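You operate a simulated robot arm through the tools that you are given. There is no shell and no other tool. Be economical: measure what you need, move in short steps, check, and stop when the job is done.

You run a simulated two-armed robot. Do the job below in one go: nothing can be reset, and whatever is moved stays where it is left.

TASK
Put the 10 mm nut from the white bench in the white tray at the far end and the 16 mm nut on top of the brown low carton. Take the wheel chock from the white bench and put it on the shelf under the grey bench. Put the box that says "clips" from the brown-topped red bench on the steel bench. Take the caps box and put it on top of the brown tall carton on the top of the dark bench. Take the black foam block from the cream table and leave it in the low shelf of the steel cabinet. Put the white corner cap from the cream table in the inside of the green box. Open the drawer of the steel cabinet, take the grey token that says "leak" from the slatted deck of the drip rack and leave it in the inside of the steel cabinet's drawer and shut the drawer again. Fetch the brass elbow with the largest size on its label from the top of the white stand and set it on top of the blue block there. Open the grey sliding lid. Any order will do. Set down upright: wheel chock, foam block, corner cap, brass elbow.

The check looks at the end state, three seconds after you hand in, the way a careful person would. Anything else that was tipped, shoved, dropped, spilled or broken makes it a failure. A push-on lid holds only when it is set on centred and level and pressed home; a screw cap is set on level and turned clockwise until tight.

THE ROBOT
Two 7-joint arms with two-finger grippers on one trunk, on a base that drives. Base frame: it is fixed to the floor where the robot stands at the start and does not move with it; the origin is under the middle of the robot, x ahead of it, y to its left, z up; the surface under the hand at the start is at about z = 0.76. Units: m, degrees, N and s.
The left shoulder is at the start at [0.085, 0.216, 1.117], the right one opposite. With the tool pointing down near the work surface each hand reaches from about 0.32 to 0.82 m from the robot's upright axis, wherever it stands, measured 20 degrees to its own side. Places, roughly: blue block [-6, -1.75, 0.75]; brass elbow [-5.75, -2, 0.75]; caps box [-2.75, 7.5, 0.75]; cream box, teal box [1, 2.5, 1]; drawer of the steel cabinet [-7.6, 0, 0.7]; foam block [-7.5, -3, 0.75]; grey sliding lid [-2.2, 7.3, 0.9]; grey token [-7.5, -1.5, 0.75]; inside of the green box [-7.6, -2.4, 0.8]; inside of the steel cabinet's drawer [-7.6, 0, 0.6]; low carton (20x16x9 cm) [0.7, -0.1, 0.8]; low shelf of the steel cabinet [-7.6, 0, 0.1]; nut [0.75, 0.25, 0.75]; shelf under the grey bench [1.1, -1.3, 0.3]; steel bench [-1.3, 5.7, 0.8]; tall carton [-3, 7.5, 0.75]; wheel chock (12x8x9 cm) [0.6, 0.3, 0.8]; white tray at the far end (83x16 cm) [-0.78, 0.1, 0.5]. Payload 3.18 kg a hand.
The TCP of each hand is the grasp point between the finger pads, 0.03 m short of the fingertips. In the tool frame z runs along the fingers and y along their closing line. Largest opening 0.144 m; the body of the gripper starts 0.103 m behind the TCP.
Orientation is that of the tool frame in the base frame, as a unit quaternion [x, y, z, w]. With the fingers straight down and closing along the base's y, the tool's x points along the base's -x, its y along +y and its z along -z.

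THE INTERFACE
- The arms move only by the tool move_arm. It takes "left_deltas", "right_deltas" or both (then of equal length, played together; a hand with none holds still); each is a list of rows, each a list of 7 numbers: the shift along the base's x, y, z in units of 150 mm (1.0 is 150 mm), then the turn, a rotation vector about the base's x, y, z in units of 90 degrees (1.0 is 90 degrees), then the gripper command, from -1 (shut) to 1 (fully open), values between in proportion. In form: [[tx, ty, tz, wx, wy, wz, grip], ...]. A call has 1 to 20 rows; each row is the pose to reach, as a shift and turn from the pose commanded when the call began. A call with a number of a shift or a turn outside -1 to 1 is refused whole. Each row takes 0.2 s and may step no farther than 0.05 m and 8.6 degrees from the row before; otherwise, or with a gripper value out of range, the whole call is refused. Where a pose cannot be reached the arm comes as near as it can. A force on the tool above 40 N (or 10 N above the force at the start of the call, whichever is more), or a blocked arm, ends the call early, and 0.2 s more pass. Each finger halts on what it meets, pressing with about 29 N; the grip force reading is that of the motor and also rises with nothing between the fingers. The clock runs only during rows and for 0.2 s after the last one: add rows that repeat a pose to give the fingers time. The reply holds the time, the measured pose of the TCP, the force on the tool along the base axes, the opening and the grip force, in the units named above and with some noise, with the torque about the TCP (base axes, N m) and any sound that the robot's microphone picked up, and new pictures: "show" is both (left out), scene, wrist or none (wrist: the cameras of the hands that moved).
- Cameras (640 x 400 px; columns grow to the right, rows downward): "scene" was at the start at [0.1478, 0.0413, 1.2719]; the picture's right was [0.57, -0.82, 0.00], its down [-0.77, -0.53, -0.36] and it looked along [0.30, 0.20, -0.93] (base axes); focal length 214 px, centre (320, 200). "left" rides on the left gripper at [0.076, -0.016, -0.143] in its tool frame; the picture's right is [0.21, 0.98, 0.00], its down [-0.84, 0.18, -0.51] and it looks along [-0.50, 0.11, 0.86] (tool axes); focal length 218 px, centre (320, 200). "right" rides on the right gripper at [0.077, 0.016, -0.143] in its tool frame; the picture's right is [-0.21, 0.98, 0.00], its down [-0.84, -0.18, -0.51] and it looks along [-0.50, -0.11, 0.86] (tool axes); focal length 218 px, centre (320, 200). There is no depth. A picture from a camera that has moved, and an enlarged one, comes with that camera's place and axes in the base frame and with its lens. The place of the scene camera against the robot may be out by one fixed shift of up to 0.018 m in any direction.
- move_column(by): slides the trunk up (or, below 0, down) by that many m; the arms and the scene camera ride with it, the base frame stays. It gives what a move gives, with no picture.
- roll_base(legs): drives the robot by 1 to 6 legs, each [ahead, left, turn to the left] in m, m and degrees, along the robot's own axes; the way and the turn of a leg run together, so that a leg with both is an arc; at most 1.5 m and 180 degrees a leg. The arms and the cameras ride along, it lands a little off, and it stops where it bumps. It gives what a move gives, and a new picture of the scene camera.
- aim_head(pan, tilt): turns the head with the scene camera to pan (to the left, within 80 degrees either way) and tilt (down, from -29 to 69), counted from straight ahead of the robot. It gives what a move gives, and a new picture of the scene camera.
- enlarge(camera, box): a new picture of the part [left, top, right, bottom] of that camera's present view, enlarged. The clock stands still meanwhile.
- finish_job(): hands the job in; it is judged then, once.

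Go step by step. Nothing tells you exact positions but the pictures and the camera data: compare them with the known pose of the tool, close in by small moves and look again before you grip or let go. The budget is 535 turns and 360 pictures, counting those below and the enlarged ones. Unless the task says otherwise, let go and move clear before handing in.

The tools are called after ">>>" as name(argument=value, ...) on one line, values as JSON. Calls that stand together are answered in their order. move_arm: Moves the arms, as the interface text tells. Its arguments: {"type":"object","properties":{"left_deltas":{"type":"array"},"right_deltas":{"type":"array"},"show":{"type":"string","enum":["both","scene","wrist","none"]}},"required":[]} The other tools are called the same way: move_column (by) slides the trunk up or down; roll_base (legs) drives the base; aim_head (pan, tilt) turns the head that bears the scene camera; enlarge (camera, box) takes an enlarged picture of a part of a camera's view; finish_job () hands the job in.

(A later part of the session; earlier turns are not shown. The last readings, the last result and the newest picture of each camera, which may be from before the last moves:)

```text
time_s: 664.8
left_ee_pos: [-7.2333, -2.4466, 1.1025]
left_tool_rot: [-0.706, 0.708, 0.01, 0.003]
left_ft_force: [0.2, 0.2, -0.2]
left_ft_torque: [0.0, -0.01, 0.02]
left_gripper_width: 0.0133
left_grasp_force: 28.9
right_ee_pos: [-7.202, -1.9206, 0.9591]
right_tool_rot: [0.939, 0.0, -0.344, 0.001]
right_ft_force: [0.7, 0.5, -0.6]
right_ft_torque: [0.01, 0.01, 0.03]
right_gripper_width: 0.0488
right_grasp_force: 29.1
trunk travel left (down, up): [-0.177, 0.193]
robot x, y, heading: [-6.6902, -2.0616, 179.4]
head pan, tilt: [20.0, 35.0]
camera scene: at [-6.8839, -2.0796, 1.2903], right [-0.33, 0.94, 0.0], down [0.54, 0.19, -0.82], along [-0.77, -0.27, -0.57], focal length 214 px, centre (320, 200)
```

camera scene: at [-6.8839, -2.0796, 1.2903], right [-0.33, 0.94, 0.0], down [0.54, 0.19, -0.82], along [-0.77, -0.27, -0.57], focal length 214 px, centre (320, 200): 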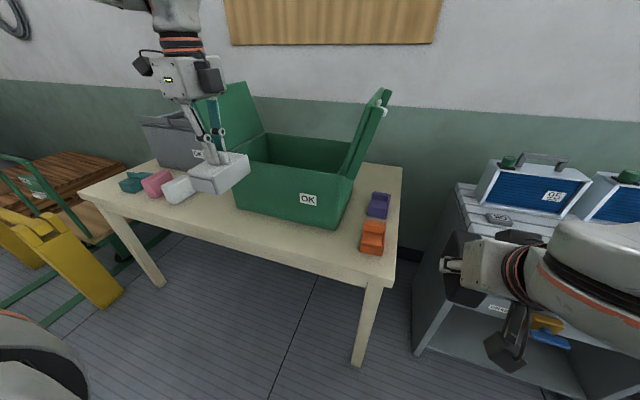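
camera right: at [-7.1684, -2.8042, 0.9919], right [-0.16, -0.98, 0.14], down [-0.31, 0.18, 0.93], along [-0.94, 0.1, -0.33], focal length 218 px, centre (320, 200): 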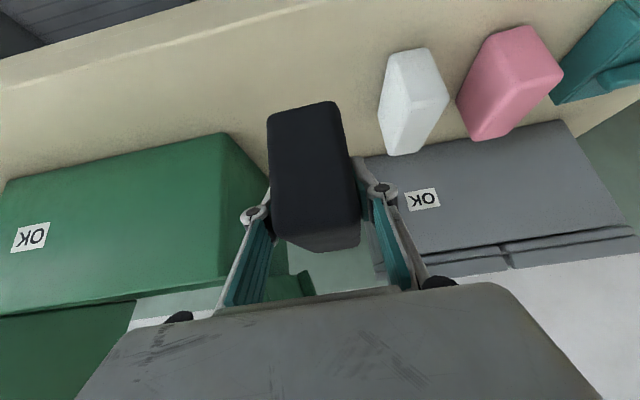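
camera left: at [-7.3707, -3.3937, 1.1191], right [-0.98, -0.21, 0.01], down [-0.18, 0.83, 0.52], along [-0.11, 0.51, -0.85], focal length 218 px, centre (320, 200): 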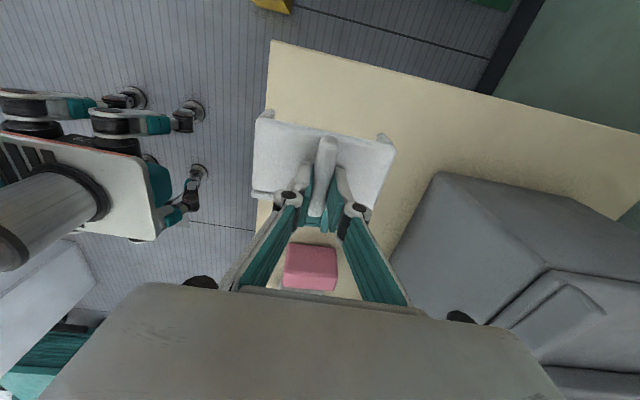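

>>> move_arm(left_deltas=[[0, 0, 0.2, 0, 0, 0, -0.9], [-0.05, 0, 0.35, 0, 0, 0, -0.9]], show="none")

>>> roll_base(legs=[[0.2, 0, 0]])

>>> move_arm(left_deltas=[[-0.25, 0.05, 0, 0, 0, 0, -0.9], [-0.5, 0.15, 0, 0, 0, 0, -0.9], [-0.75, 0.25, 0, 0, 0, 0, -0.9], [-0.95, 0.3, 0, 0, 0, 0, -0.9]], show="both")

```text
time_s: 665.4
left_ee_pos: [-7.2399, -2.4476, 1.1554]
left_tool_rot: [-0.706, 0.708, 0.009, 0.003]
left_ft_force: [0.7, -0.1, -1.1]
left_ft_torque: [-0.03, 0.0, 0.0]
left_gripper_width: 0.0134
left_grasp_force: 29.1
right_ee_pos: [-7.2034, -1.921, 0.9584]
right_tool_rot: [0.939, 0.0, -0.344, 0.001]
right_ft_force: [0.2, 0.1, -0.2]
right_ft_torque: [-0.02, -0.02, 0.02]
right_gripper_width: 0.0487
right_grasp_force: 29.5
trunk travel left (down, up): [-0.177, 0.193]
robot x, y, heading: [-6.6908, -2.0639, 179.4]
head pan, tilt: [20.0, 35.0]
```

```text
time_s: 667.0
left_ee_pos: [-7.4405, -2.444, 1.1565]
left_tool_rot: [-0.705, 0.709, 0.01, 0.002]
left_ft_force: [-0.5, 0.0, -0.9]
left_ft_torque: [-0.01, 0.0, -0.01]
left_gripper_width: 0.0132
left_grasp_force: 29.1
right_ee_pos: [-7.403, -1.9175, 0.959]
right_tool_rot: [0.939, -0.001, -0.345, 0.0]
right_ft_force: [-0.4, -1.3, -0.2]
right_ft_torque: [-0.01, -0.02, -0.02]
right_gripper_width: 0.0488
right_grasp_force: 29.1
trunk travel left (down, up): [-0.177, 0.193]
robot x, y, heading: [-6.888, -2.0585, 179.1]
head pan, tilt: [20.0, 35.0]
camera scene: at [-7.0847, -2.0767, 1.2903], right [-0.33, 0.94, 0.0], down [0.54, 0.19, -0.82], along [-0.77, -0.27, -0.57], focal length 214 px, centre (320, 200)
```

scene: 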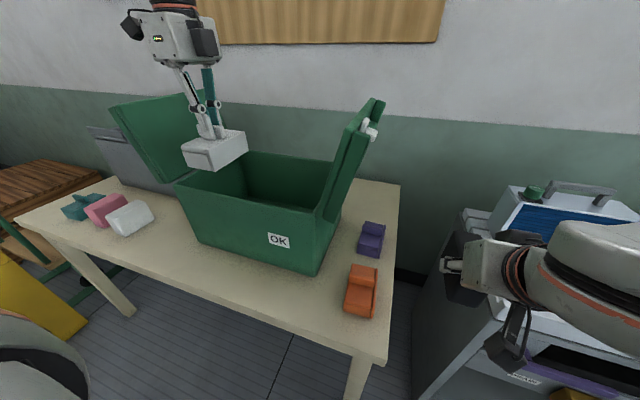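

```text
time_s: 668.0
left_ee_pos: [-7.5486, -2.4068, 1.1573]
left_tool_rot: [-0.707, 0.708, 0.011, 0.002]
left_ft_force: [0.4, 0.2, -0.4]
left_ft_torque: [-0.02, 0.1, -0.01]
left_gripper_width: 0.0135
left_grasp_force: 28.7
left hand out of reach, approached as far as the arm can: row 4
right_ee_pos: [-7.4013, -1.9194, 0.96]
right_tool_rot: [0.938, 0.0, -0.346, 0.001]
right_ft_force: [0.4, -0.2, 0.6]
right_ft_torque: [-0.02, 0.01, -0.03]
right_gripper_width: 0.0488
right_grasp_force: 28.7
trunk travel left (down, up): [-0.177, 0.193]
robot x, y, heading: [-6.8907, -2.0596, 178.9]
head pan, tilt: [20.0, 35.0]
camera scene: at [-7.082, -2.0766, 1.2911], right [-0.33, 0.94, 0.0], down [0.54, 0.19, -0.82], along [-0.77, -0.27, -0.57], focal length 214 px, centre (320, 200)
camera left: at [-7.5306, -2.4864, 1.2996], right [-0.98, -0.21, 0.01], down [-0.17, 0.83, 0.53], along [-0.12, 0.51, -0.85], focal length 218 px, centre (320, 200)
```

scene: 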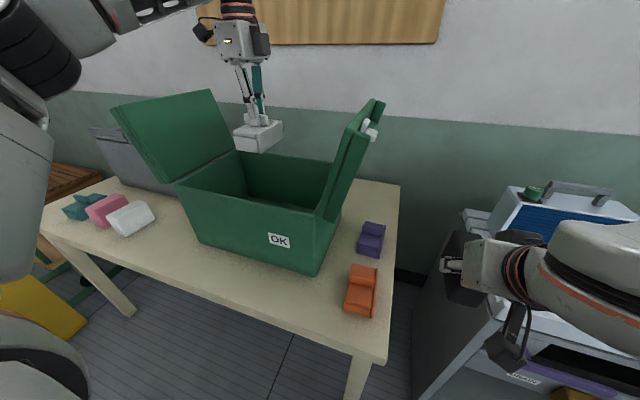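
left: 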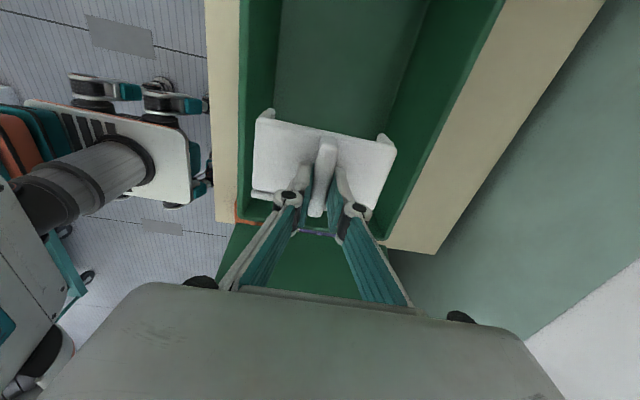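

Over the open box. Lower the cap into it, centring a little further back.

>>> move_arm(left_deltas=[[-0.05, -0.05, -0.2, 0, 0, 0, -0.9], [-0.12, -0.1, -0.4, 0, 0, 0, -0.9], [-0.18, -0.12, -0.65, 0, 0, 0, -0.9], [-0.24, -0.12, -0.9, 0, 0, 0, -0.9]], show="wrist")

```text
time_s: 669.0
left_ee_pos: [-7.588, -2.4243, 1.0203]
left_tool_rot: [-0.706, 0.709, 0.009, 0.003]
left_ft_force: [0.3, -0.5, -1.3]
left_ft_torque: [0.02, -0.04, 0.0]
left_gripper_width: 0.0133
left_grasp_force: 28.6
right_ee_pos: [-7.4028, -1.9191, 0.9579]
right_tool_rot: [0.939, 0.0, -0.343, 0.0]
right_ft_force: [-0.7, 0.7, -0.1]
right_ft_torque: [0.03, -0.02, -0.01]
right_gripper_width: 0.0486
right_grasp_force: 28.7
trunk travel left (down, up): [-0.177, 0.193]
robot x, y, heading: [-6.89, -2.0568, 179.2]
head pan, tilt: [20.0, 35.0]
camera left: at [-7.5706, -2.5032, 1.1623], right [-0.98, -0.2, 0.01], down [-0.17, 0.83, 0.52], along [-0.11, 0.51, -0.85], focal length 218 px, centre (320, 200)
```

left: 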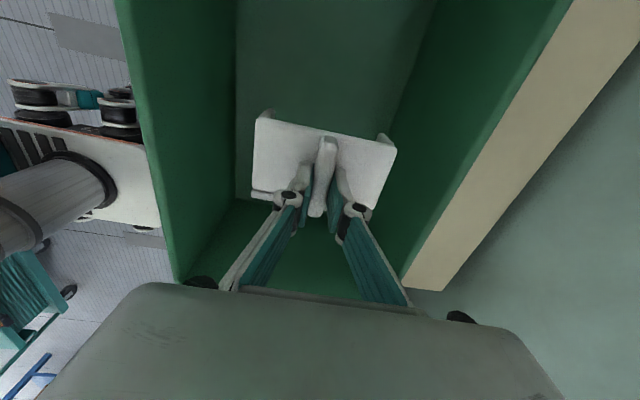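

>>> move_arm(left_deltas=[[0, 0, -0.2, 0, 0, 0, -0.9], [0, 0, -0.4, 0, 0, 0, -0.9], [0, 0, -0.6, 0, 0, 0, -0.9], [0, 0, -0.75, 0, 0, 0, -0.9], [0, 0, -0.85, 0, 0, 0, -0.9], [0, 0, -0.95, 0, 0, 0, -0.9], [0, 0, -1, 0, 0, 0, -0.9]], show="wrist")

```text
time_s: 670.6
left_ee_pos: [-7.5868, -2.4251, 0.8725]
left_tool_rot: [-0.705, 0.709, 0.01, 0.003]
left_ft_force: [-0.5, -0.4, -1.7]
left_ft_torque: [-0.04, -0.02, -0.02]
left_gripper_width: 0.0135
left_grasp_force: 28.7
right_ee_pos: [-7.4037, -1.9175, 0.9597]
right_tool_rot: [0.939, -0.001, -0.344, 0.0]
right_ft_force: [0.8, 0.0, 0.4]
right_ft_torque: [-0.02, 0.0, 0.0]
right_gripper_width: 0.0488
right_grasp_force: 29.8
trunk travel left (down, up): [-0.177, 0.193]
robot x, y, heading: [-6.8908, -2.0605, 179.4]
head pan, tilt: [20.0, 35.0]
camera left: at [-7.5693, -2.5048, 1.0142], right [-0.98, -0.2, 0.01], down [-0.17, 0.83, 0.52], along [-0.11, 0.51, -0.85], focal length 218 px, centre (320, 200)
```

left: 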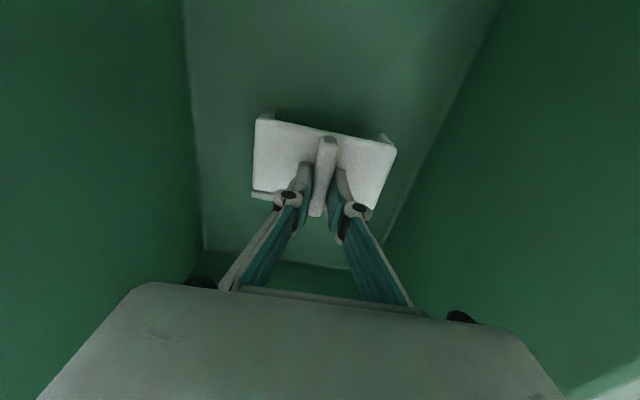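

>>> move_arm(left_deltas=[[0, 0, -0.05, 0, 0, 0, -0.9], [0, 0, -0.1, 0, 0, 0, -0.9], [0, 0, -0.15, 0, 0, 0, -0.9], [0, 0, -0.2, 0, 0, 0, -0.9], [0, 0, -0.25, 0, 0, 0, -0.9], [0, 0, -0.3, 0, 0, 0, -0.9]], show="none")

```text
time_s: 672.1
left_ee_pos: [-7.5911, -2.4236, 0.8384]
left_tool_rot: [-0.707, 0.707, 0.017, -0.004]
left_ft_force: [4.8, -2.1, 29.8]
left_ft_torque: [-0.19, -0.84, 0.25]
left_gripper_width: 0.0133
left_grasp_force: 29.2
right_ee_pos: [-7.4013, -1.9173, 0.961]
right_tool_rot: [0.938, 0.0, -0.347, 0.001]
right_ft_force: [0.5, -0.4, 0.9]
right_ft_torque: [-0.03, 0.02, 0.02]
right_gripper_width: 0.0487
right_grasp_force: 29.2
trunk travel left (down, up): [-0.177, 0.193]
robot x, y, heading: [-6.8939, -2.0621, 179.6]
head pan, tilt: [20.0, 35.0]
stopped in row 6 (left hand): the force on the tool passed its limit at 43 N (the readings are from after the stop); the commanded pose is now the measured one
```

Cap is on the box floor. Release and lift out.

>>> move_arm(left_deltas=[[0, 0, 0.015, 0, 0, 0, -0.9], [0, 0, 0.02, 0, 0, 0, -0.7], [0, 0, 0.02, 0, 0, 0, -0.5], [0, 0, 0.02, 0, 0, 0, -0.5], [0, 0, 0.25, 0, 0, 0, -0.5], [0, 0, 0.55, 0, 0, 0, -0.5], [0, 0, 0.85, 0, 0, 0, -0.5], [0, 0, 1, 0, 0, 0, -0.5]], show="wrist")

>>> move_arm(left_deltas=[[0, 0, 0.3, 0, 0, 0, -0.5], [0, 0, 0.6, 0, 0, 0, -0.5], [0.15, 0, 0.85, 0, 0, 0, -0.5], [0.4, 0, 1, 0, 0, 0, -0.5], [0.7, 0, 1, 0, 0, 0, -0.5], [1, 0, 1, 0, 0, 0, -0.5]], show="none")

```text
time_s: 673.9
left_ee_pos: [-7.5892, -2.4252, 0.981]
left_tool_rot: [-0.707, 0.708, 0.014, 0.0]
left_ft_force: [-0.3, -0.3, 0.1]
left_ft_torque: [0.02, 0.0, 0.03]
left_gripper_width: 0.0359
left_grasp_force: 0.1
right_ee_pos: [-7.4024, -1.9183, 0.9598]
right_tool_rot: [0.939, 0.0, -0.345, 0.001]
right_ft_force: [0.1, 0.2, -0.8]
right_ft_torque: [0.01, 0.03, -0.04]
right_gripper_width: 0.0485
right_grasp_force: 28.5
trunk travel left (down, up): [-0.177, 0.193]
robot x, y, heading: [-6.8919, -2.0574, 179.2]
head pan, tilt: [20.0, 35.0]
camera left: at [-7.5693, -2.5041, 1.1227], right [-0.98, -0.21, 0.01], down [-0.17, 0.83, 0.53], along [-0.12, 0.51, -0.85], focal length 218 px, centre (320, 200)
```

left: 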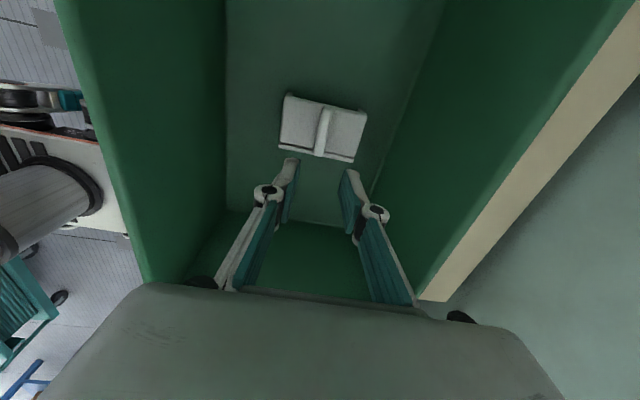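

```text
time_s: 675.3
left_ee_pos: [-7.4357, -2.4267, 1.1311]
left_tool_rot: [-0.707, 0.708, 0.014, -0.001]
left_ft_force: [0.3, -0.3, 0.2]
left_ft_torque: [-0.01, 0.07, 0.01]
left_gripper_width: 0.0361
left_grasp_force: 0.1
right_ee_pos: [-7.4013, -1.9179, 0.9612]
right_tool_rot: [0.938, 0.0, -0.347, 0.001]
right_ft_force: [0.5, -0.7, -1.2]
right_ft_torque: [0.01, 0.03, -0.04]
right_gripper_width: 0.0485
right_grasp_force: 28.6
trunk travel left (down, up): [-0.177, 0.193]
robot x, y, heading: [-6.8935, -2.0577, 179.3]
head pan, tilt: [20.0, 35.0]
```

The cap stands in the green box. Now carry the foam block to the steel cabinet's low shelf.

>>> roll_base(legs=[[-0.28, 0, 0.7], [0, -1.0, 0], [0, -0.94, 0]])

>>> aim_head(pan=-8, tilt=50)

```text
time_s: 694.2
left_ee_pos: [-7.1321, -0.4732, 1.1315]
left_tool_rot: [-0.705, 0.709, 0.014, 0.0]
left_ft_force: [-0.3, 0.5, 0.0]
left_ft_torque: [-0.01, -0.01, -0.01]
left_gripper_width: 0.0361
left_grasp_force: 0.1
right_ee_pos: [-7.0928, 0.0341, 0.9594]
right_tool_rot: [0.939, -0.003, -0.345, 0.0]
right_ft_force: [0.2, 0.1, 0.3]
right_ft_torque: [-0.01, 0.01, -0.03]
right_gripper_width: 0.0488
right_grasp_force: 28.9
trunk travel left (down, up): [-0.177, 0.193]
robot x, y, heading: [-6.5845, -0.1116, 178.9]
head pan, tilt: [20.0, 35.0]
camera scene: at [-6.7757, -0.1259, 1.2903], right [-0.32, 0.95, 0.0], down [0.54, 0.19, -0.82], along [-0.78, -0.27, -0.57], focal length 214 px, centre (320, 200)
```

scene: 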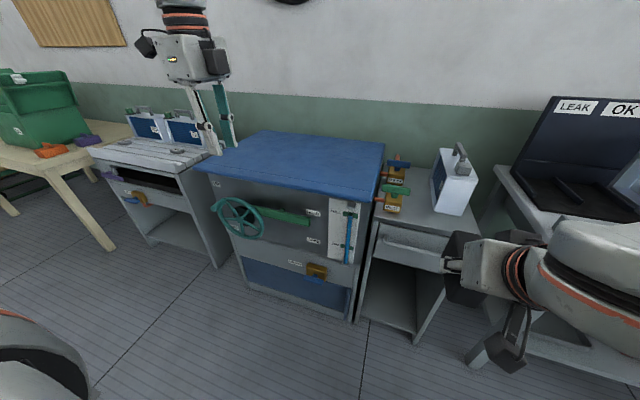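

```text
time_s: 695.1
left_ee_pos: [-7.1319, -0.4751, 1.1314]
left_tool_rot: [-0.705, 0.709, 0.013, -0.001]
left_ft_force: [-0.3, 0.6, -0.6]
left_ft_torque: [-0.01, 0.0, 0.0]
left_gripper_width: 0.0359
left_grasp_force: 0.1
right_ee_pos: [-7.0932, 0.0343, 0.9594]
right_tool_rot: [0.939, -0.004, -0.344, -0.001]
right_ft_force: [0.0, -0.1, 0.3]
right_ft_torque: [-0.02, 0.02, 0.01]
right_gripper_width: 0.0487
right_grasp_force: 28.9
trunk travel left (down, up): [-0.177, 0.193]
robot x, y, heading: [-6.5792, -0.1083, 178.8]
head pan, tilt: [-8.0, 50.0]
camera scene: at [-6.7684, -0.0854, 1.2686], right [0.16, 0.99, 0.0], down [0.76, -0.12, -0.64], along [-0.64, 0.1, -0.77], focal length 214 px, centre (320, 200)
```

scene: 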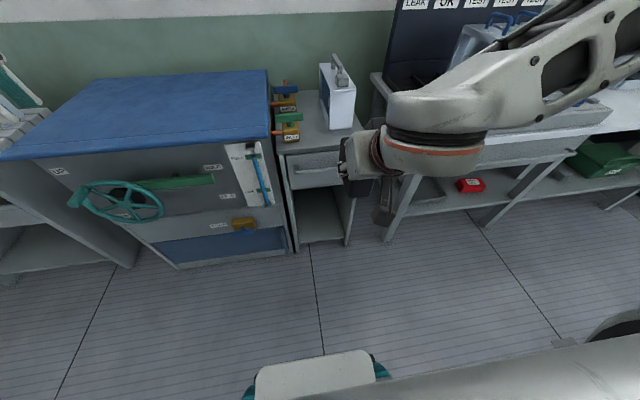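

Plan: lower in front of the cabinet (clear of the handle), then drive in. First trunk down and arm forward/down.

>>> move_column(by=-0.1)

>>> move_arm(right_deltas=[[-0.2, 0, -0.2, 0, 0, 0, -0.4], [-0.4, 0, -0.4, 0, 0, 0, -0.4], [-0.6, 0, -0.6, 0, 0, 0, -0.4], [-0.8, 0, -0.8, 0, 0, 0, -0.4], [-0.9, 0, -1, 0, 0, 0, -0.4]], show="none")

>>> move_arm(right_deltas=[[0, 0, -0.25, 0, 0, 0, -0.4], [0, 0, -0.5, 0, 0, 0, -0.4], [0, 0, -0.75, 0, 0, 0, -0.4], [0, 0, -1, 0, 0, 0, -0.4]], show="none")

```text
time_s: 696.5
left_ee_pos: [-7.1305, -0.4744, 1.0344]
left_tool_rot: [-0.704, 0.71, 0.016, -0.002]
left_ft_force: [0.1, 0.6, 0.2]
left_ft_torque: [0.0, 0.05, 0.01]
left_gripper_width: 0.0362
left_grasp_force: 0.1
right_ee_pos: [-7.0945, 0.034, 0.7738]
right_tool_rot: [0.971, -0.003, -0.24, 0.001]
right_ft_force: [0.2, -0.2, 0.7]
right_ft_torque: [-0.01, 0.01, 0.0]
right_gripper_width: 0.049
right_grasp_force: 29.1
trunk travel left (down, up): [-0.077, 0.293]
robot x, y, heading: [-6.58, -0.1078, 178.9]
head pan, tilt: [-8.0, 50.0]
```

```text
time_s: 697.7
left_ee_pos: [-7.132, -0.4732, 1.0309]
left_tool_rot: [-0.705, 0.71, 0.012, -0.001]
left_ft_force: [-0.6, -0.3, -0.5]
left_ft_torque: [-0.03, -0.01, -0.01]
left_gripper_width: 0.0361
left_grasp_force: 0.1
right_ee_pos: [-7.2305, 0.033, 0.6188]
right_tool_rot: [0.971, -0.004, -0.237, 0.001]
right_ft_force: [0.4, 0.0, -0.4]
right_ft_torque: [0.01, -0.04, 0.01]
right_gripper_width: 0.0488
right_grasp_force: 28.9
trunk travel left (down, up): [-0.077, 0.293]
robot x, y, heading: [-6.5845, -0.1095, 178.8]
head pan, tilt: [-8.0, 50.0]
```

```text
time_s: 698.7
left_ee_pos: [-7.1329, -0.4738, 1.0298]
left_tool_rot: [-0.705, 0.71, 0.014, -0.001]
left_ft_force: [-0.4, 0.4, -1.5]
left_ft_torque: [0.01, -0.02, -0.01]
left_gripper_width: 0.0362
left_grasp_force: 0.0
right_ee_pos: [-7.228, 0.0337, 0.4686]
right_tool_rot: [0.971, -0.003, -0.238, 0.001]
right_ft_force: [0.2, 0.5, -1.1]
right_ft_torque: [0.02, -0.03, 0.01]
right_gripper_width: 0.0487
right_grasp_force: 28.9
trunk travel left (down, up): [-0.077, 0.293]
robot x, y, heading: [-6.5797, -0.1079, 178.7]
head pan, tilt: [-8.0, 50.0]
```

>>> move_arm(right_deltas=[[0, 0, -0.25, 0, 0, 0, -0.4], [0, 0, -0.5, 0, 0, 0, -0.4], [0, 0, -0.75, 0, 0, 0, -0.4], [0, 0, -1, 0, 0, 0, -0.4]], show="none")

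>>> move_column(by=-0.07)

```text
time_s: 699.7
left_ee_pos: [-7.1323, -0.4752, 1.0301]
left_tool_rot: [-0.704, 0.71, 0.013, 0.0]
left_ft_force: [0.3, -0.8, 0.1]
left_ft_torque: [-0.02, -0.03, -0.05]
left_gripper_width: 0.0362
left_grasp_force: 0.1
right_ee_pos: [-7.2264, 0.0352, 0.3215]
right_tool_rot: [0.971, -0.003, -0.238, 0.002]
right_ft_force: [-0.3, -0.8, 0.2]
right_ft_torque: [-0.01, 0.02, -0.02]
right_gripper_width: 0.0486
right_grasp_force: 29.1
trunk travel left (down, up): [-0.077, 0.293]
robot x, y, heading: [-6.584, -0.1084, 178.9]
head pan, tilt: [-8.0, 50.0]
```

```text
time_s: 700.8
left_ee_pos: [-7.1299, -0.4748, 0.9621]
left_tool_rot: [-0.704, 0.71, 0.015, -0.001]
left_ft_force: [0.6, 0.3, 1.0]
left_ft_torque: [-0.03, 0.03, -0.04]
left_gripper_width: 0.036
left_grasp_force: 0.1
right_ee_pos: [-7.1621, 0.0329, 0.2018]
right_tool_rot: [0.984, -0.003, -0.176, 0.0]
right_ft_force: [-0.3, 0.0, 0.8]
right_ft_torque: [-0.04, -0.01, 0.02]
right_gripper_width: 0.0488
right_grasp_force: 28.6
trunk travel left (down, up): [-0.007, 0.363]
robot x, y, heading: [-6.5795, -0.1082, 178.8]
head pan, tilt: [-8.0, 50.0]
```

>>> move_arm(right_deltas=[[-0.2, 0, 0.05, 0, 0.04, 0, -0.4], [-0.4, 0, 0.1, 0, 0.09, 0, -0.4], [-0.6, 0, 0.1, 0, 0.15, 0, -0.4], [-0.7, 0, 0.1, 0, 0.22, 0, -0.4]], show="both")

```text
time_s: 701.8
left_ee_pos: [-7.1335, -0.4739, 0.9584]
left_tool_rot: [-0.705, 0.709, 0.013, 0.001]
left_ft_force: [-0.9, -0.2, 0.3]
left_ft_torque: [0.01, -0.08, -0.03]
left_gripper_width: 0.036
left_grasp_force: 0.1
right_ee_pos: [-7.3223, 0.0013, 0.2013]
right_tool_rot: [0.947, -0.009, -0.322, -0.012]
right_ft_force: [-3.2, 2.3, 0.6]
right_ft_torque: [-0.19, -0.4, 0.15]
right_gripper_width: 0.0484
right_grasp_force: 29.1
right hand out of reach, approached as far as the arm can: row 1, 2, 3, 4
trunk travel left (down, up): [-0.007, 0.363]
robot x, y, heading: [-6.5818, -0.1089, 178.8]
head pan, tilt: [-8.0, 50.0]
camera scene: at [-6.9388, -0.0824, 1.0548], right [0.16, 0.99, 0.0], down [0.76, -0.12, -0.64], along [-0.63, 0.1, -0.77], focal length 214 px, centre (320, 200)
camera right: at [-7.1762, -0.0211, 0.2675], right [-0.19, -0.98, 0.11], down [-0.35, 0.17, 0.92], along [-0.92, 0.13, -0.38], focal length 218 px, centre (320, 200)
```

scene: 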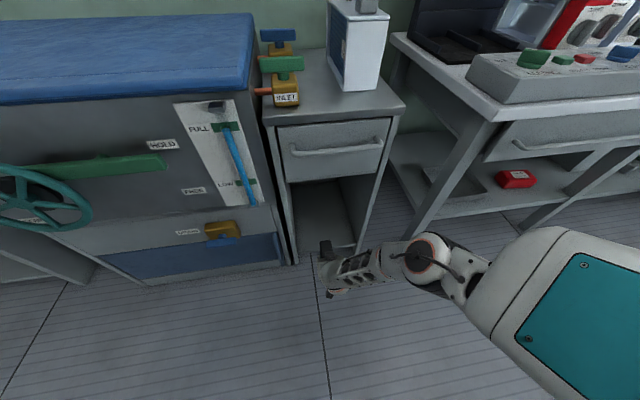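
right: 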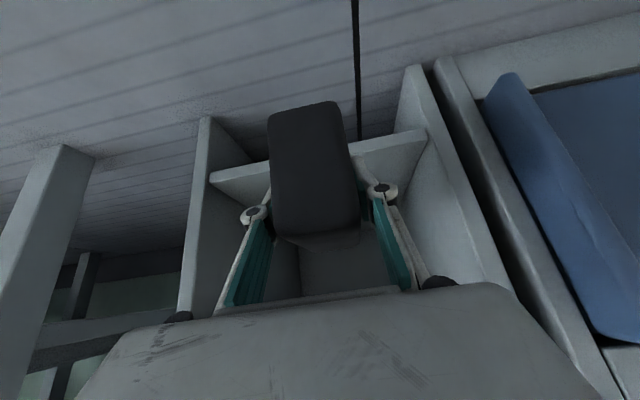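

Excellent: tool at 38°, block just above shelf height (shelf z ≈ 0.13) and centred in the opening. Raise a touch and drive in 0.16 m.

>>> move_arm(right_deltas=[[0, 0.03, 0.08, 0, 0.01, 0, -0.4], [0, 0.05, 0.1, 0.01, 0.02, 0, -0.4]], show="none")

>>> roll_base(legs=[[0.1, 0, 0]])

>>> enlarge(camera="right", box=[0, 0, 640, 400])

```text
time_s: 702.4
left_ee_pos: [-7.1319, -0.474, 0.9604]
left_tool_rot: [-0.705, 0.71, 0.013, 0.001]
left_ft_force: [0.2, -0.2, -0.9]
left_ft_torque: [0.02, -0.01, -0.02]
left_gripper_width: 0.036
left_grasp_force: 0.1
right_ee_pos: [-7.3483, -0.0103, 0.2063]
right_tool_rot: [0.936, -0.002, -0.351, -0.011]
right_ft_force: [-0.5, -0.2, -0.2]
right_ft_torque: [-0.02, 0.0, 0.01]
right_gripper_width: 0.0489
right_grasp_force: 28.5
right hand out of reach, approached as far as the arm can: row 1, 2
trunk travel left (down, up): [-0.007, 0.363]
robot x, y, heading: [-6.583, -0.107, 178.6]
head pan, tilt: [-8.0, 50.0]
```

```text
time_s: 703.5
left_ee_pos: [-7.2342, -0.4707, 0.9611]
left_tool_rot: [-0.704, 0.71, 0.013, 0.0]
left_ft_force: [0.1, -0.3, -0.5]
left_ft_torque: [0.01, 0.0, 0.04]
left_gripper_width: 0.036
left_grasp_force: 0.1
right_ee_pos: [-7.4486, -0.0082, 0.2074]
right_tool_rot: [0.937, -0.003, -0.349, -0.011]
right_ft_force: [-0.2, 0.2, -0.1]
right_ft_torque: [0.01, 0.0, 0.02]
right_gripper_width: 0.0488
right_grasp_force: 28.8
trunk travel left (down, up): [-0.007, 0.363]
robot x, y, heading: [-6.6849, -0.1052, 178.8]
head pan, tilt: [-8.0, 50.0]
camera scene: at [-7.0394, -0.0798, 1.0553], right [0.16, 0.99, 0.0], down [0.76, -0.12, -0.64], along [-0.63, 0.1, -0.77], focal length 214 px, centre (320, 200)
```

scene: 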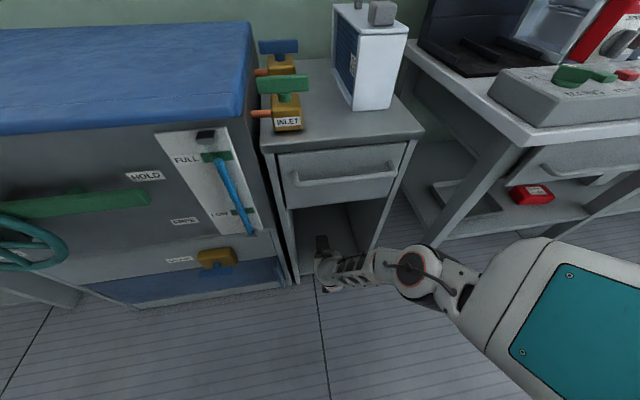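

```text
1.00 times, centred on (320, 200) of right (not enlarged: the box is as wide or as high as the picture)
camera zoom: at [-7.2982, -0.0277, 0.2638], right [-0.17, -0.98, 0.12], down [-0.3, 0.17, 0.94], along [-0.94, 0.12, -0.32], focal length 218 px, centre (320, 200)
```

zoom: 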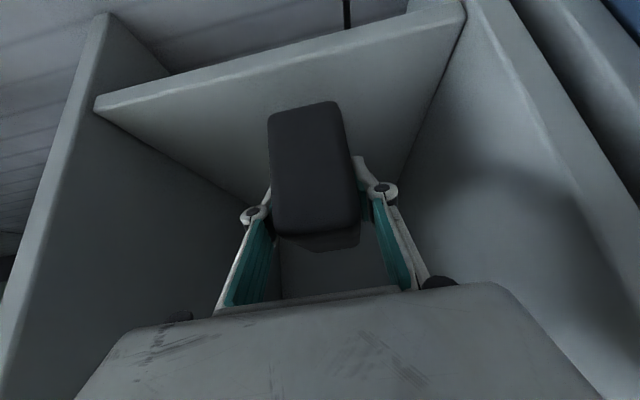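

>>> roll_base(legs=[[0.06, 0, 0]])

>>> move_arm(right_deltas=[[0, 0, -0.05, 0, 0, 0, -0.4], [0, 0, -0.1, 0, 0, 0, -0.4], [0, 0, -0.15, 0, 0, 0, -0.4], [0, 0, -0.19, 0, 0, 0, -0.4]], show="wrist")

```text
time_s: 704.5
left_ee_pos: [-7.295, -0.4715, 0.9615]
left_tool_rot: [-0.705, 0.709, 0.013, 0.0]
left_ft_force: [0.2, 0.0, -1.5]
left_ft_torque: [0.0, -0.06, 0.01]
left_gripper_width: 0.0359
left_grasp_force: 0.1
right_ee_pos: [-7.5088, -0.0075, 0.2056]
right_tool_rot: [0.937, -0.003, -0.35, -0.011]
right_ft_force: [0.2, -0.7, -0.2]
right_ft_torque: [0.01, 0.01, -0.01]
right_gripper_width: 0.0485
right_grasp_force: 29.3
trunk travel left (down, up): [-0.007, 0.363]
robot x, y, heading: [-6.7436, -0.1024, 178.8]
head pan, tilt: [-8.0, 50.0]
camera scene: at [-7.0995, -0.079, 1.0553], right [0.16, 0.99, 0.0], down [0.76, -0.12, -0.64], along [-0.63, 0.1, -0.77], focal length 214 px, centre (320, 200)
```

scene: 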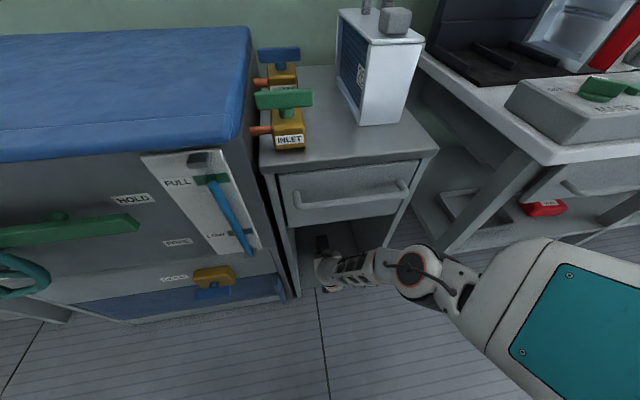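

```text
time_s: 705.5
left_ee_pos: [-7.2943, -0.47, 0.9611]
left_tool_rot: [-0.705, 0.709, 0.013, 0.001]
left_ft_force: [0.5, -0.1, -0.5]
left_ft_torque: [-0.03, -0.02, -0.01]
left_gripper_width: 0.0362
left_grasp_force: 0.1
right_ee_pos: [-7.5091, -0.0083, 0.1855]
right_tool_rot: [0.937, -0.002, -0.35, -0.011]
right_ft_force: [-0.1, 0.2, 0.0]
right_ft_torque: [0.0, -0.03, -0.02]
right_gripper_width: 0.0486
right_grasp_force: 28.5
right hand out of reach, approached as far as the arm can: row 4
trunk travel left (down, up): [-0.007, 0.363]
robot x, y, heading: [-6.7454, -0.1044, 178.8]
head pan, tilt: [-8.0, 50.0]
camera right: at [-7.3578, -0.0273, 0.2424], right [-0.17, -0.98, 0.12], down [-0.3, 0.17, 0.94], along [-0.94, 0.12, -0.32], focal length 218 px, centre (320, 200)
```

right: 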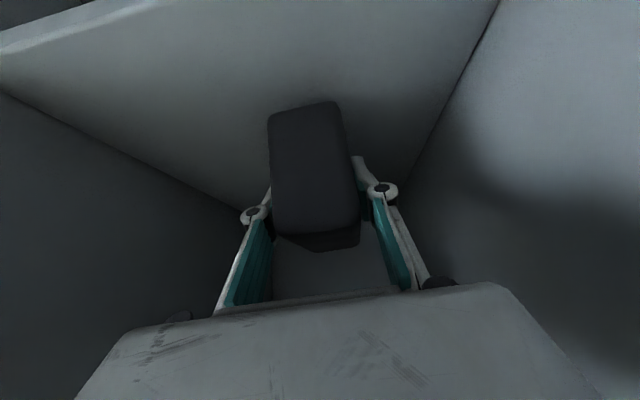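

>>> move_arm(right_deltas=[[0, 0, -0.04, 0, 0, 0, -0.4], [0, 0, -0.08, 0, 0, 0, -0.4], [0, 0, -0.12, 0, 0, 0, -0.4], [0, 0, -0.16, 0, 0, 0, -0.4]], show="none")

```text
time_s: 706.5
left_ee_pos: [-7.2936, -0.4711, 0.9615]
left_tool_rot: [-0.704, 0.71, 0.014, 0.0]
left_ft_force: [0.1, 0.9, 0.6]
left_ft_torque: [-0.01, 0.02, -0.03]
left_gripper_width: 0.0358
left_grasp_force: 0.1
right_ee_pos: [-7.5056, -0.0027, 0.1794]
right_tool_rot: [0.937, -0.002, -0.349, -0.01]
right_ft_force: [-0.2, 1.1, -0.1]
right_ft_torque: [0.0, -0.01, 0.0]
right_gripper_width: 0.0488
right_grasp_force: 29.0
right hand out of reach, approached as far as the arm can: row 1, 2, 3, 4
trunk travel left (down, up): [-0.007, 0.363]
robot x, y, heading: [-6.7447, -0.1056, 179.1]
head pan, tilt: [-8.0, 50.0]
```

>>> move_column(by=-0.007)

>>> move_arm(right_deltas=[[0.02, 0.02, -0.05, 0, 0, 0, -0.4], [0.05, 0.05, -0.1, 0, 0, 0, -0.4], [0.05, 0.05, -0.15, 0, 0, 0, -0.4]], show="wrist")

```text
time_s: 707.0
left_ee_pos: [-7.2926, -0.4717, 0.9546]
left_tool_rot: [-0.705, 0.709, 0.013, -0.001]
left_ft_force: [-0.2, 0.7, 0.6]
left_ft_torque: [-0.02, 0.03, 0.02]
left_gripper_width: 0.0361
left_grasp_force: 0.0
right_ee_pos: [-7.5058, -0.0031, 0.1741]
right_tool_rot: [0.937, -0.001, -0.349, -0.01]
right_ft_force: [-0.1, 0.3, -0.2]
right_ft_torque: [0.01, -0.02, -0.05]
right_gripper_width: 0.0488
right_grasp_force: 28.5
trunk travel left (down, up): [0.0, 0.369]
robot x, y, heading: [-6.7426, -0.1065, 178.9]
head pan, tilt: [-8.0, 50.0]
```

```text
time_s: 707.8
left_ee_pos: [-7.2915, -0.4711, 0.9566]
left_tool_rot: [-0.704, 0.71, 0.014, 0.0]
left_ft_force: [0.2, 0.8, 0.4]
left_ft_torque: [0.04, 0.0, -0.01]
left_gripper_width: 0.0362
left_grasp_force: 0.1
right_ee_pos: [-7.4973, 0.0083, 0.1655]
right_tool_rot: [0.935, -0.001, -0.354, -0.01]
right_ft_force: [-8.8, -11.8, 19.3]
right_ft_torque: [-1.01, 0.14, -0.36]
right_gripper_width: 0.0488
right_grasp_force: 29.0
right hand out of reach, approached as far as the arm can: row 1, 2, 3
trunk travel left (down, up): [0.0, 0.369]
robot x, y, heading: [-6.7428, -0.1055, 178.7]
head pan, tilt: [-8.0, 50.0]
camera right: at [-7.3465, -0.0122, 0.2227], right [-0.17, -0.98, 0.12], down [-0.3, 0.17, 0.94], along [-0.94, 0.12, -0.32], focal length 218 px, centre (320, 200)
```

right: 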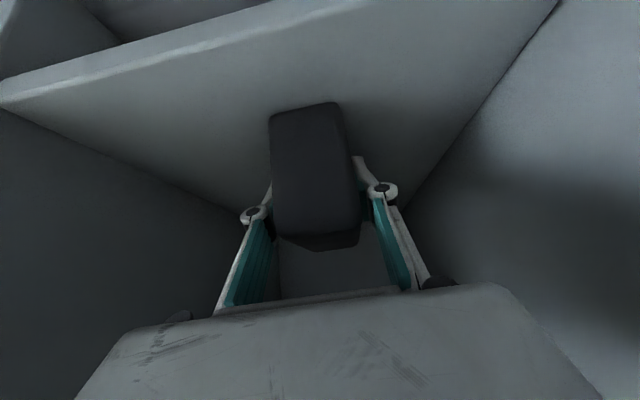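

Contact with the shelf. Open and back straight out.

>>> move_arm(right_deltas=[[0, 0, 0.01, 0, 0, 0, -0.2], [0, 0, 0.015, 0, 0, 0, 0.0], [0, 0, 0.02, 0, 0, 0, 0.1], [0, 0, 0.02, 0, 0, 0, 0.1]], show="wrist")

```text
time_s: 708.8
left_ee_pos: [-7.2933, -0.4713, 0.9549]
left_tool_rot: [-0.705, 0.709, 0.014, 0.0]
left_ft_force: [0.5, 0.7, 0.0]
left_ft_torque: [-0.03, -0.03, -0.01]
left_gripper_width: 0.0362
left_grasp_force: 0.0
right_ee_pos: [-7.4951, 0.0098, 0.1638]
right_tool_rot: [0.937, -0.002, -0.35, -0.011]
right_ft_force: [-0.3, -1.1, -0.3]
right_ft_torque: [0.0, -0.01, 0.01]
right_gripper_width: 0.0789
right_grasp_force: 0.3
trunk travel left (down, up): [0.0, 0.369]
robot x, y, heading: [-6.7442, -0.1054, 178.8]
head pan, tilt: [-8.0, 50.0]
camera right: at [-7.3437, -0.0098, 0.2211], right [-0.17, -0.98, 0.12], down [-0.3, 0.17, 0.94], along [-0.94, 0.12, -0.32], focal length 218 px, centre (320, 200)
```

right: 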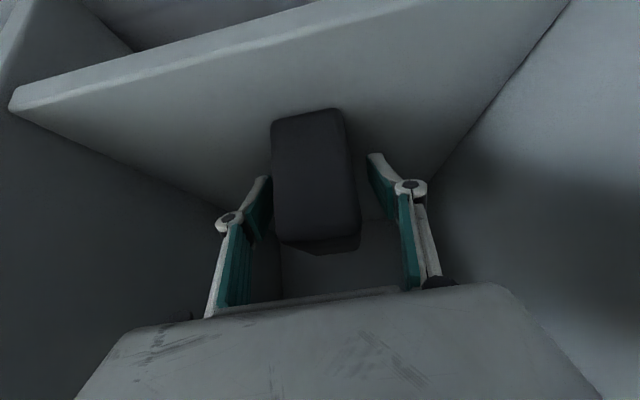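

>>> roll_base(legs=[[-0.25, 0, 0]])

>>> enlarge(camera="right", box=[160, 30, 480, 230])

```text
time_s: 710.7
left_ee_pos: [-7.0437, -0.4767, 0.9556]
left_tool_rot: [-0.704, 0.71, 0.014, 0.0]
left_ft_force: [-0.1, -0.4, -0.7]
left_ft_torque: [0.01, -0.02, 0.0]
left_gripper_width: 0.0359
left_grasp_force: 0.1
right_ee_pos: [-7.2446, 0.0035, 0.1639]
right_tool_rot: [0.937, -0.002, -0.35, -0.011]
right_ft_force: [0.4, -0.1, -0.1]
right_ft_torque: [0.03, -0.04, 0.02]
right_gripper_width: 0.079
right_grasp_force: 0.0
trunk travel left (down, up): [0.0, 0.369]
robot x, y, heading: [-6.495, -0.1096, 179.0]
head pan, tilt: [-8.0, 50.0]
camera scene: at [-6.8527, -0.0839, 1.048], right [0.16, 0.99, 0.0], down [0.76, -0.12, -0.64], along [-0.64, 0.1, -0.77], focal length 214 px, centre (320, 200)
```

scene: 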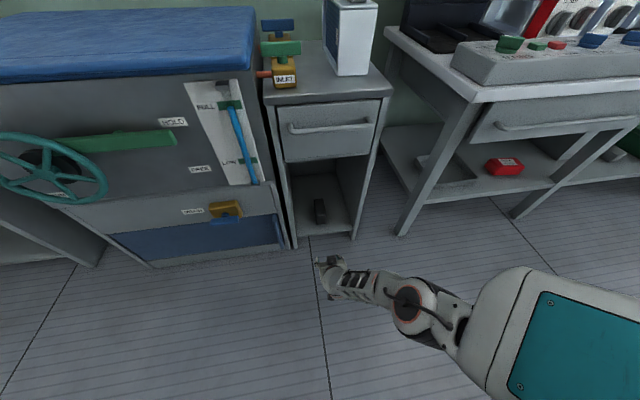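

```text
2.00 times, centred on (320, 130) of right
camera zoom: at [-7.094, -0.0153, 0.2216], right [-0.17, -0.98, 0.12], down [-0.3, 0.17, 0.94], along [-0.94, 0.12, -0.32], focal length 436 px, centre (320, 340)
```

zoom: 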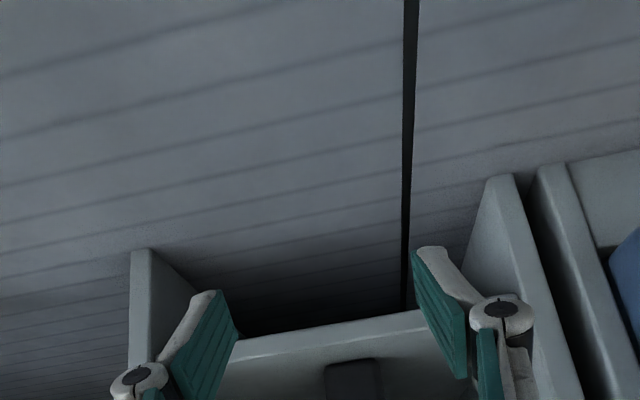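

Foam block stands on the low shelf. Last job: the elbow. Raise the arms and trunk first.

>>> move_arm(right_deltas=[[0.05, 0, 0.25, 0, -0.06, 0, 0], [0.1, 0, 0.5, 0, -0.12, 0, 0], [0.1, 0, 0.75, 0, -0.2, 0, 0], [0.1, 0, 1, 0, -0.28, 0, 0]], show="none")

>>> move_arm(right_deltas=[[0, 0, 0.25, 0, -0.08, 0, 0], [0, 0, 0.5, 0, -0.175, 0, 0], [0, 0, 0.75, 0, -0.175, 0, 0], [0, 0, 1, 0, -0.175, 0, 0]], show="none")

>>> move_column(by=0.15)

>>> move_arm(right_deltas=[[0, 0, 0.25, 0, 0, 0, 0], [0, 0, 0.5, 0, 0, 0, 0], [0, 0, 0.75, 0, 0, 0, 0], [0, 0, 1, 0, 0, 0, 0]], show="none")

>>> move_arm(right_deltas=[[0, 0, 0.25, 0, 0, 0, 0], [0, 0, 0.5, 0, 0, 0, 0], [0, 0, 0.75, 0, 0, 0, 0], [0, 0, 1, 0, 0, 0, 0]], show="none")

```text
time_s: 711.7
left_ee_pos: [-7.0442, -0.4762, 0.9541]
left_tool_rot: [-0.705, 0.709, 0.015, -0.001]
left_ft_force: [1.3, -0.4, 0.2]
left_ft_torque: [-0.02, -0.01, 0.0]
left_gripper_width: 0.0363
left_grasp_force: 0.2
right_ee_pos: [-7.2282, 0.0037, 0.3134]
right_tool_rot: [0.991, 0.001, -0.135, -0.01]
right_ft_force: [0.5, 0.0, -0.5]
right_ft_torque: [0.0, 0.05, 0.0]
right_gripper_width: 0.072
right_grasp_force: 0.2
trunk travel left (down, up): [0.0, 0.369]
robot x, y, heading: [-6.4922, -0.113, 178.8]
head pan, tilt: [-8.0, 50.0]
```

```text
time_s: 712.7
left_ee_pos: [-7.0435, -0.4762, 0.9546]
left_tool_rot: [-0.705, 0.709, 0.015, 0.0]
left_ft_force: [0.2, -0.7, -0.2]
left_ft_torque: [0.01, 0.0, -0.02]
left_gripper_width: 0.036
left_grasp_force: 0.0
right_ee_pos: [-7.2294, 0.0042, 0.4653]
right_tool_rot: [1.0, 0.002, 0.001, -0.011]
right_ft_force: [0.2, -1.1, 0.0]
right_ft_torque: [-0.02, 0.05, -0.01]
right_gripper_width: 0.072
right_grasp_force: 0.1
trunk travel left (down, up): [0.0, 0.369]
robot x, y, heading: [-6.4925, -0.1111, 179.0]
head pan, tilt: [-8.0, 50.0]
```

```text
time_s: 714.4
left_ee_pos: [-7.0449, -0.4773, 1.1016]
left_tool_rot: [-0.705, 0.709, 0.012, 0.001]
left_ft_force: [0.9, 0.0, -0.3]
left_ft_torque: [0.0, -0.03, 0.03]
left_gripper_width: 0.0358
left_grasp_force: 0.0
right_ee_pos: [-7.2286, 0.0045, 0.6105]
right_tool_rot: [1.0, 0.002, 0.003, -0.011]
right_ft_force: [1.0, 0.2, -0.3]
right_ft_torque: [0.01, 0.02, 0.02]
right_gripper_width: 0.0719
right_grasp_force: 0.0
trunk travel left (down, up): [-0.15, 0.219]
robot x, y, heading: [-6.4964, -0.112, 178.8]
head pan, tilt: [-8.0, 50.0]
```

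```text
time_s: 715.4
left_ee_pos: [-7.0425, -0.4766, 1.1046]
left_tool_rot: [-0.704, 0.71, 0.013, -0.001]
left_ft_force: [0.0, 0.4, -0.7]
left_ft_torque: [0.0, 0.04, 0.0]
left_gripper_width: 0.036
left_grasp_force: 0.1
right_ee_pos: [-7.2319, 0.0029, 0.7657]
right_tool_rot: [1.0, 0.002, 0.0, -0.011]
right_ft_force: [0.0, 0.0, 0.4]
right_ft_torque: [0.03, 0.04, 0.03]
right_gripper_width: 0.0717
right_grasp_force: 0.1
trunk travel left (down, up): [-0.15, 0.219]
robot x, y, heading: [-6.4964, -0.1077, 179.1]
head pan, tilt: [-8.0, 50.0]
```

```text
time_s: 716.4
left_ee_pos: [-7.0425, -0.4763, 1.1055]
left_tool_rot: [-0.705, 0.709, 0.015, -0.001]
left_ft_force: [0.0, 0.2, -1.0]
left_ft_torque: [0.01, 0.03, 0.01]
left_gripper_width: 0.0356
left_grasp_force: 0.1
right_ee_pos: [-7.2298, 0.0071, 0.9056]
right_tool_rot: [1.0, 0.001, -0.002, -0.01]
right_ft_force: [-1.2, -0.2, 0.0]
right_ft_torque: [0.02, 0.07, 0.0]
right_gripper_width: 0.0718
right_grasp_force: 0.1
right hand out of reach, approached as far as the arm can: row 4
trunk travel left (down, up): [-0.15, 0.219]
robot x, y, heading: [-6.4924, -0.1116, 179.1]
head pan, tilt: [-8.0, 50.0]
```

>>> move_column(by=0.12)

>>> roll_base(legs=[[0.12, 0, 1], [0, 1.0, 0], [0, 0.57, 0], [0, 0, 90], [0, 0, 90]])

>>> aim_head(pan=-10, tilt=42)

```text
time_s: 717.9
left_ee_pos: [-7.044, -0.4762, 1.2233]
left_tool_rot: [-0.705, 0.709, 0.013, 0.001]
left_ft_force: [-0.1, 0.3, -0.1]
left_ft_torque: [0.02, -0.05, -0.01]
left_gripper_width: 0.036
left_grasp_force: 0.1
right_ee_pos: [-7.1934, 0.0037, 1.2064]
right_tool_rot: [0.99, -0.002, -0.141, -0.011]
right_ft_force: [-0.3, -0.6, -0.4]
right_ft_torque: [0.02, -0.01, -0.02]
right_gripper_width: 0.0721
right_grasp_force: 0.0
trunk travel left (down, up): [-0.27, 0.099]
robot x, y, heading: [-6.4896, -0.1144, 179.0]
head pan, tilt: [-8.0, 50.0]
```

```text
time_s: 740.6
left_ee_pos: [-6.0698, -1.2934, 1.2243]
left_tool_rot: [0.692, 0.722, 0.0, 0.013]
left_ft_force: [0.1, 1.2, -0.1]
left_ft_torque: [-0.02, -0.01, 0.01]
left_gripper_width: 0.0363
left_grasp_force: 0.1
right_ee_pos: [-5.8969, -1.7642, 1.2092]
right_tool_rot: [-0.022, 0.99, -0.009, 0.142]
right_ft_force: [0.0, 0.4, -0.3]
right_ft_torque: [0.0, -0.01, 0.01]
right_gripper_width: 0.0722
right_grasp_force: 0.1
trunk travel left (down, up): [-0.27, 0.099]
robot x, y, heading: [-6.5977, -1.6872, 1.9]
head pan, tilt: [-8.0, 50.0]
camera scene: at [-6.4657, -1.6815, 1.3666], right [-0.11, -0.99, 0.0], down [-0.76, 0.08, -0.64], along [0.64, -0.07, -0.77], focal length 214 px, centre (320, 200)
```

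scene: 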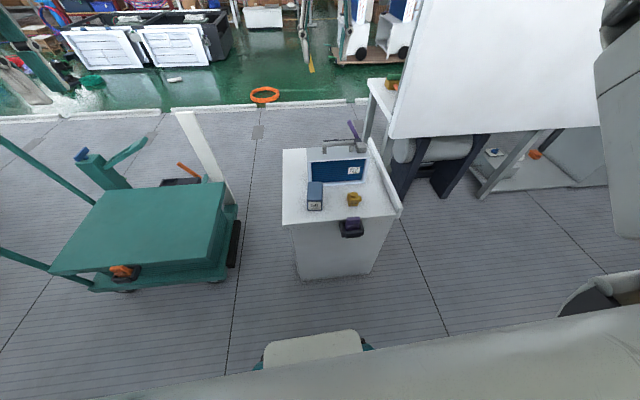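

```text
time_s: 741.3
left_ee_pos: [-6.0699, -1.2923, 1.2247]
left_tool_rot: [0.692, 0.722, 0.0, 0.014]
left_ft_force: [-0.6, -0.2, 0.1]
left_ft_torque: [-0.03, 0.03, 0.03]
left_gripper_width: 0.036
left_grasp_force: 0.0
right_ee_pos: [-5.897, -1.7662, 1.2074]
right_tool_rot: [-0.022, 0.99, -0.009, 0.141]
right_ft_force: [-0.1, 0.7, -0.9]
right_ft_torque: [0.0, 0.01, -0.01]
right_gripper_width: 0.0719
right_grasp_force: 0.1
trunk travel left (down, up): [-0.27, 0.099]
robot x, y, heading: [-6.602, -1.6831, 1.9]
head pan, tilt: [-10.0, 42.0]
camera scene: at [-6.4595, -1.6853, 1.3777], right [-0.14, -0.99, 0.0], down [-0.66, 0.1, -0.74], along [0.74, -0.11, -0.67], focal length 214 px, centre (320, 200)
```

scene: 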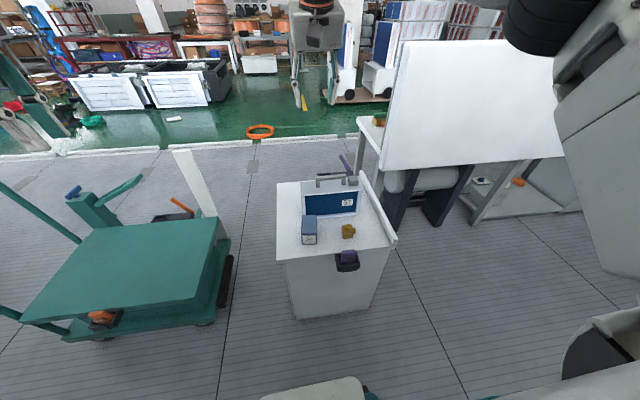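

>>> enlarge(camera="scene", box=[264, 165, 408, 275])

>>> enlarge(camera="right", box=[0, 0, 640, 400])

```text
3.64 times, centred on (336, 220) of scene
camera zoom: at [-6.4595, -1.6853, 1.3777], right [-0.14, -0.99, 0.0], down [-0.66, 0.1, -0.74], along [0.74, -0.11, -0.67], focal length 780 px, centre (262, 127)
```

zoom: 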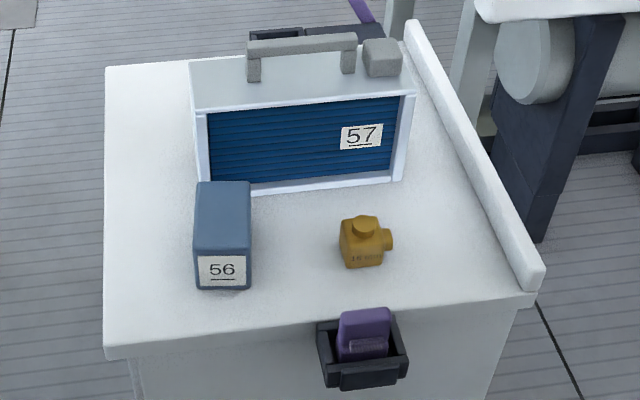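

```text
1.00 times, centred on (320, 200) of right (not enlarged: the box is as wide or as high as the picture)
camera zoom: at [-6.0108, -1.7514, 1.3231], right [0.16, 0.99, 0.04], down [0.67, -0.14, 0.73], along [0.72, -0.09, -0.69], focal length 218 px, centre (320, 200)
```

zoom: 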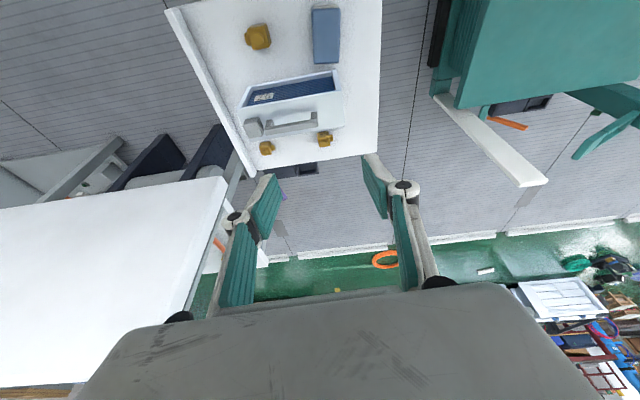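

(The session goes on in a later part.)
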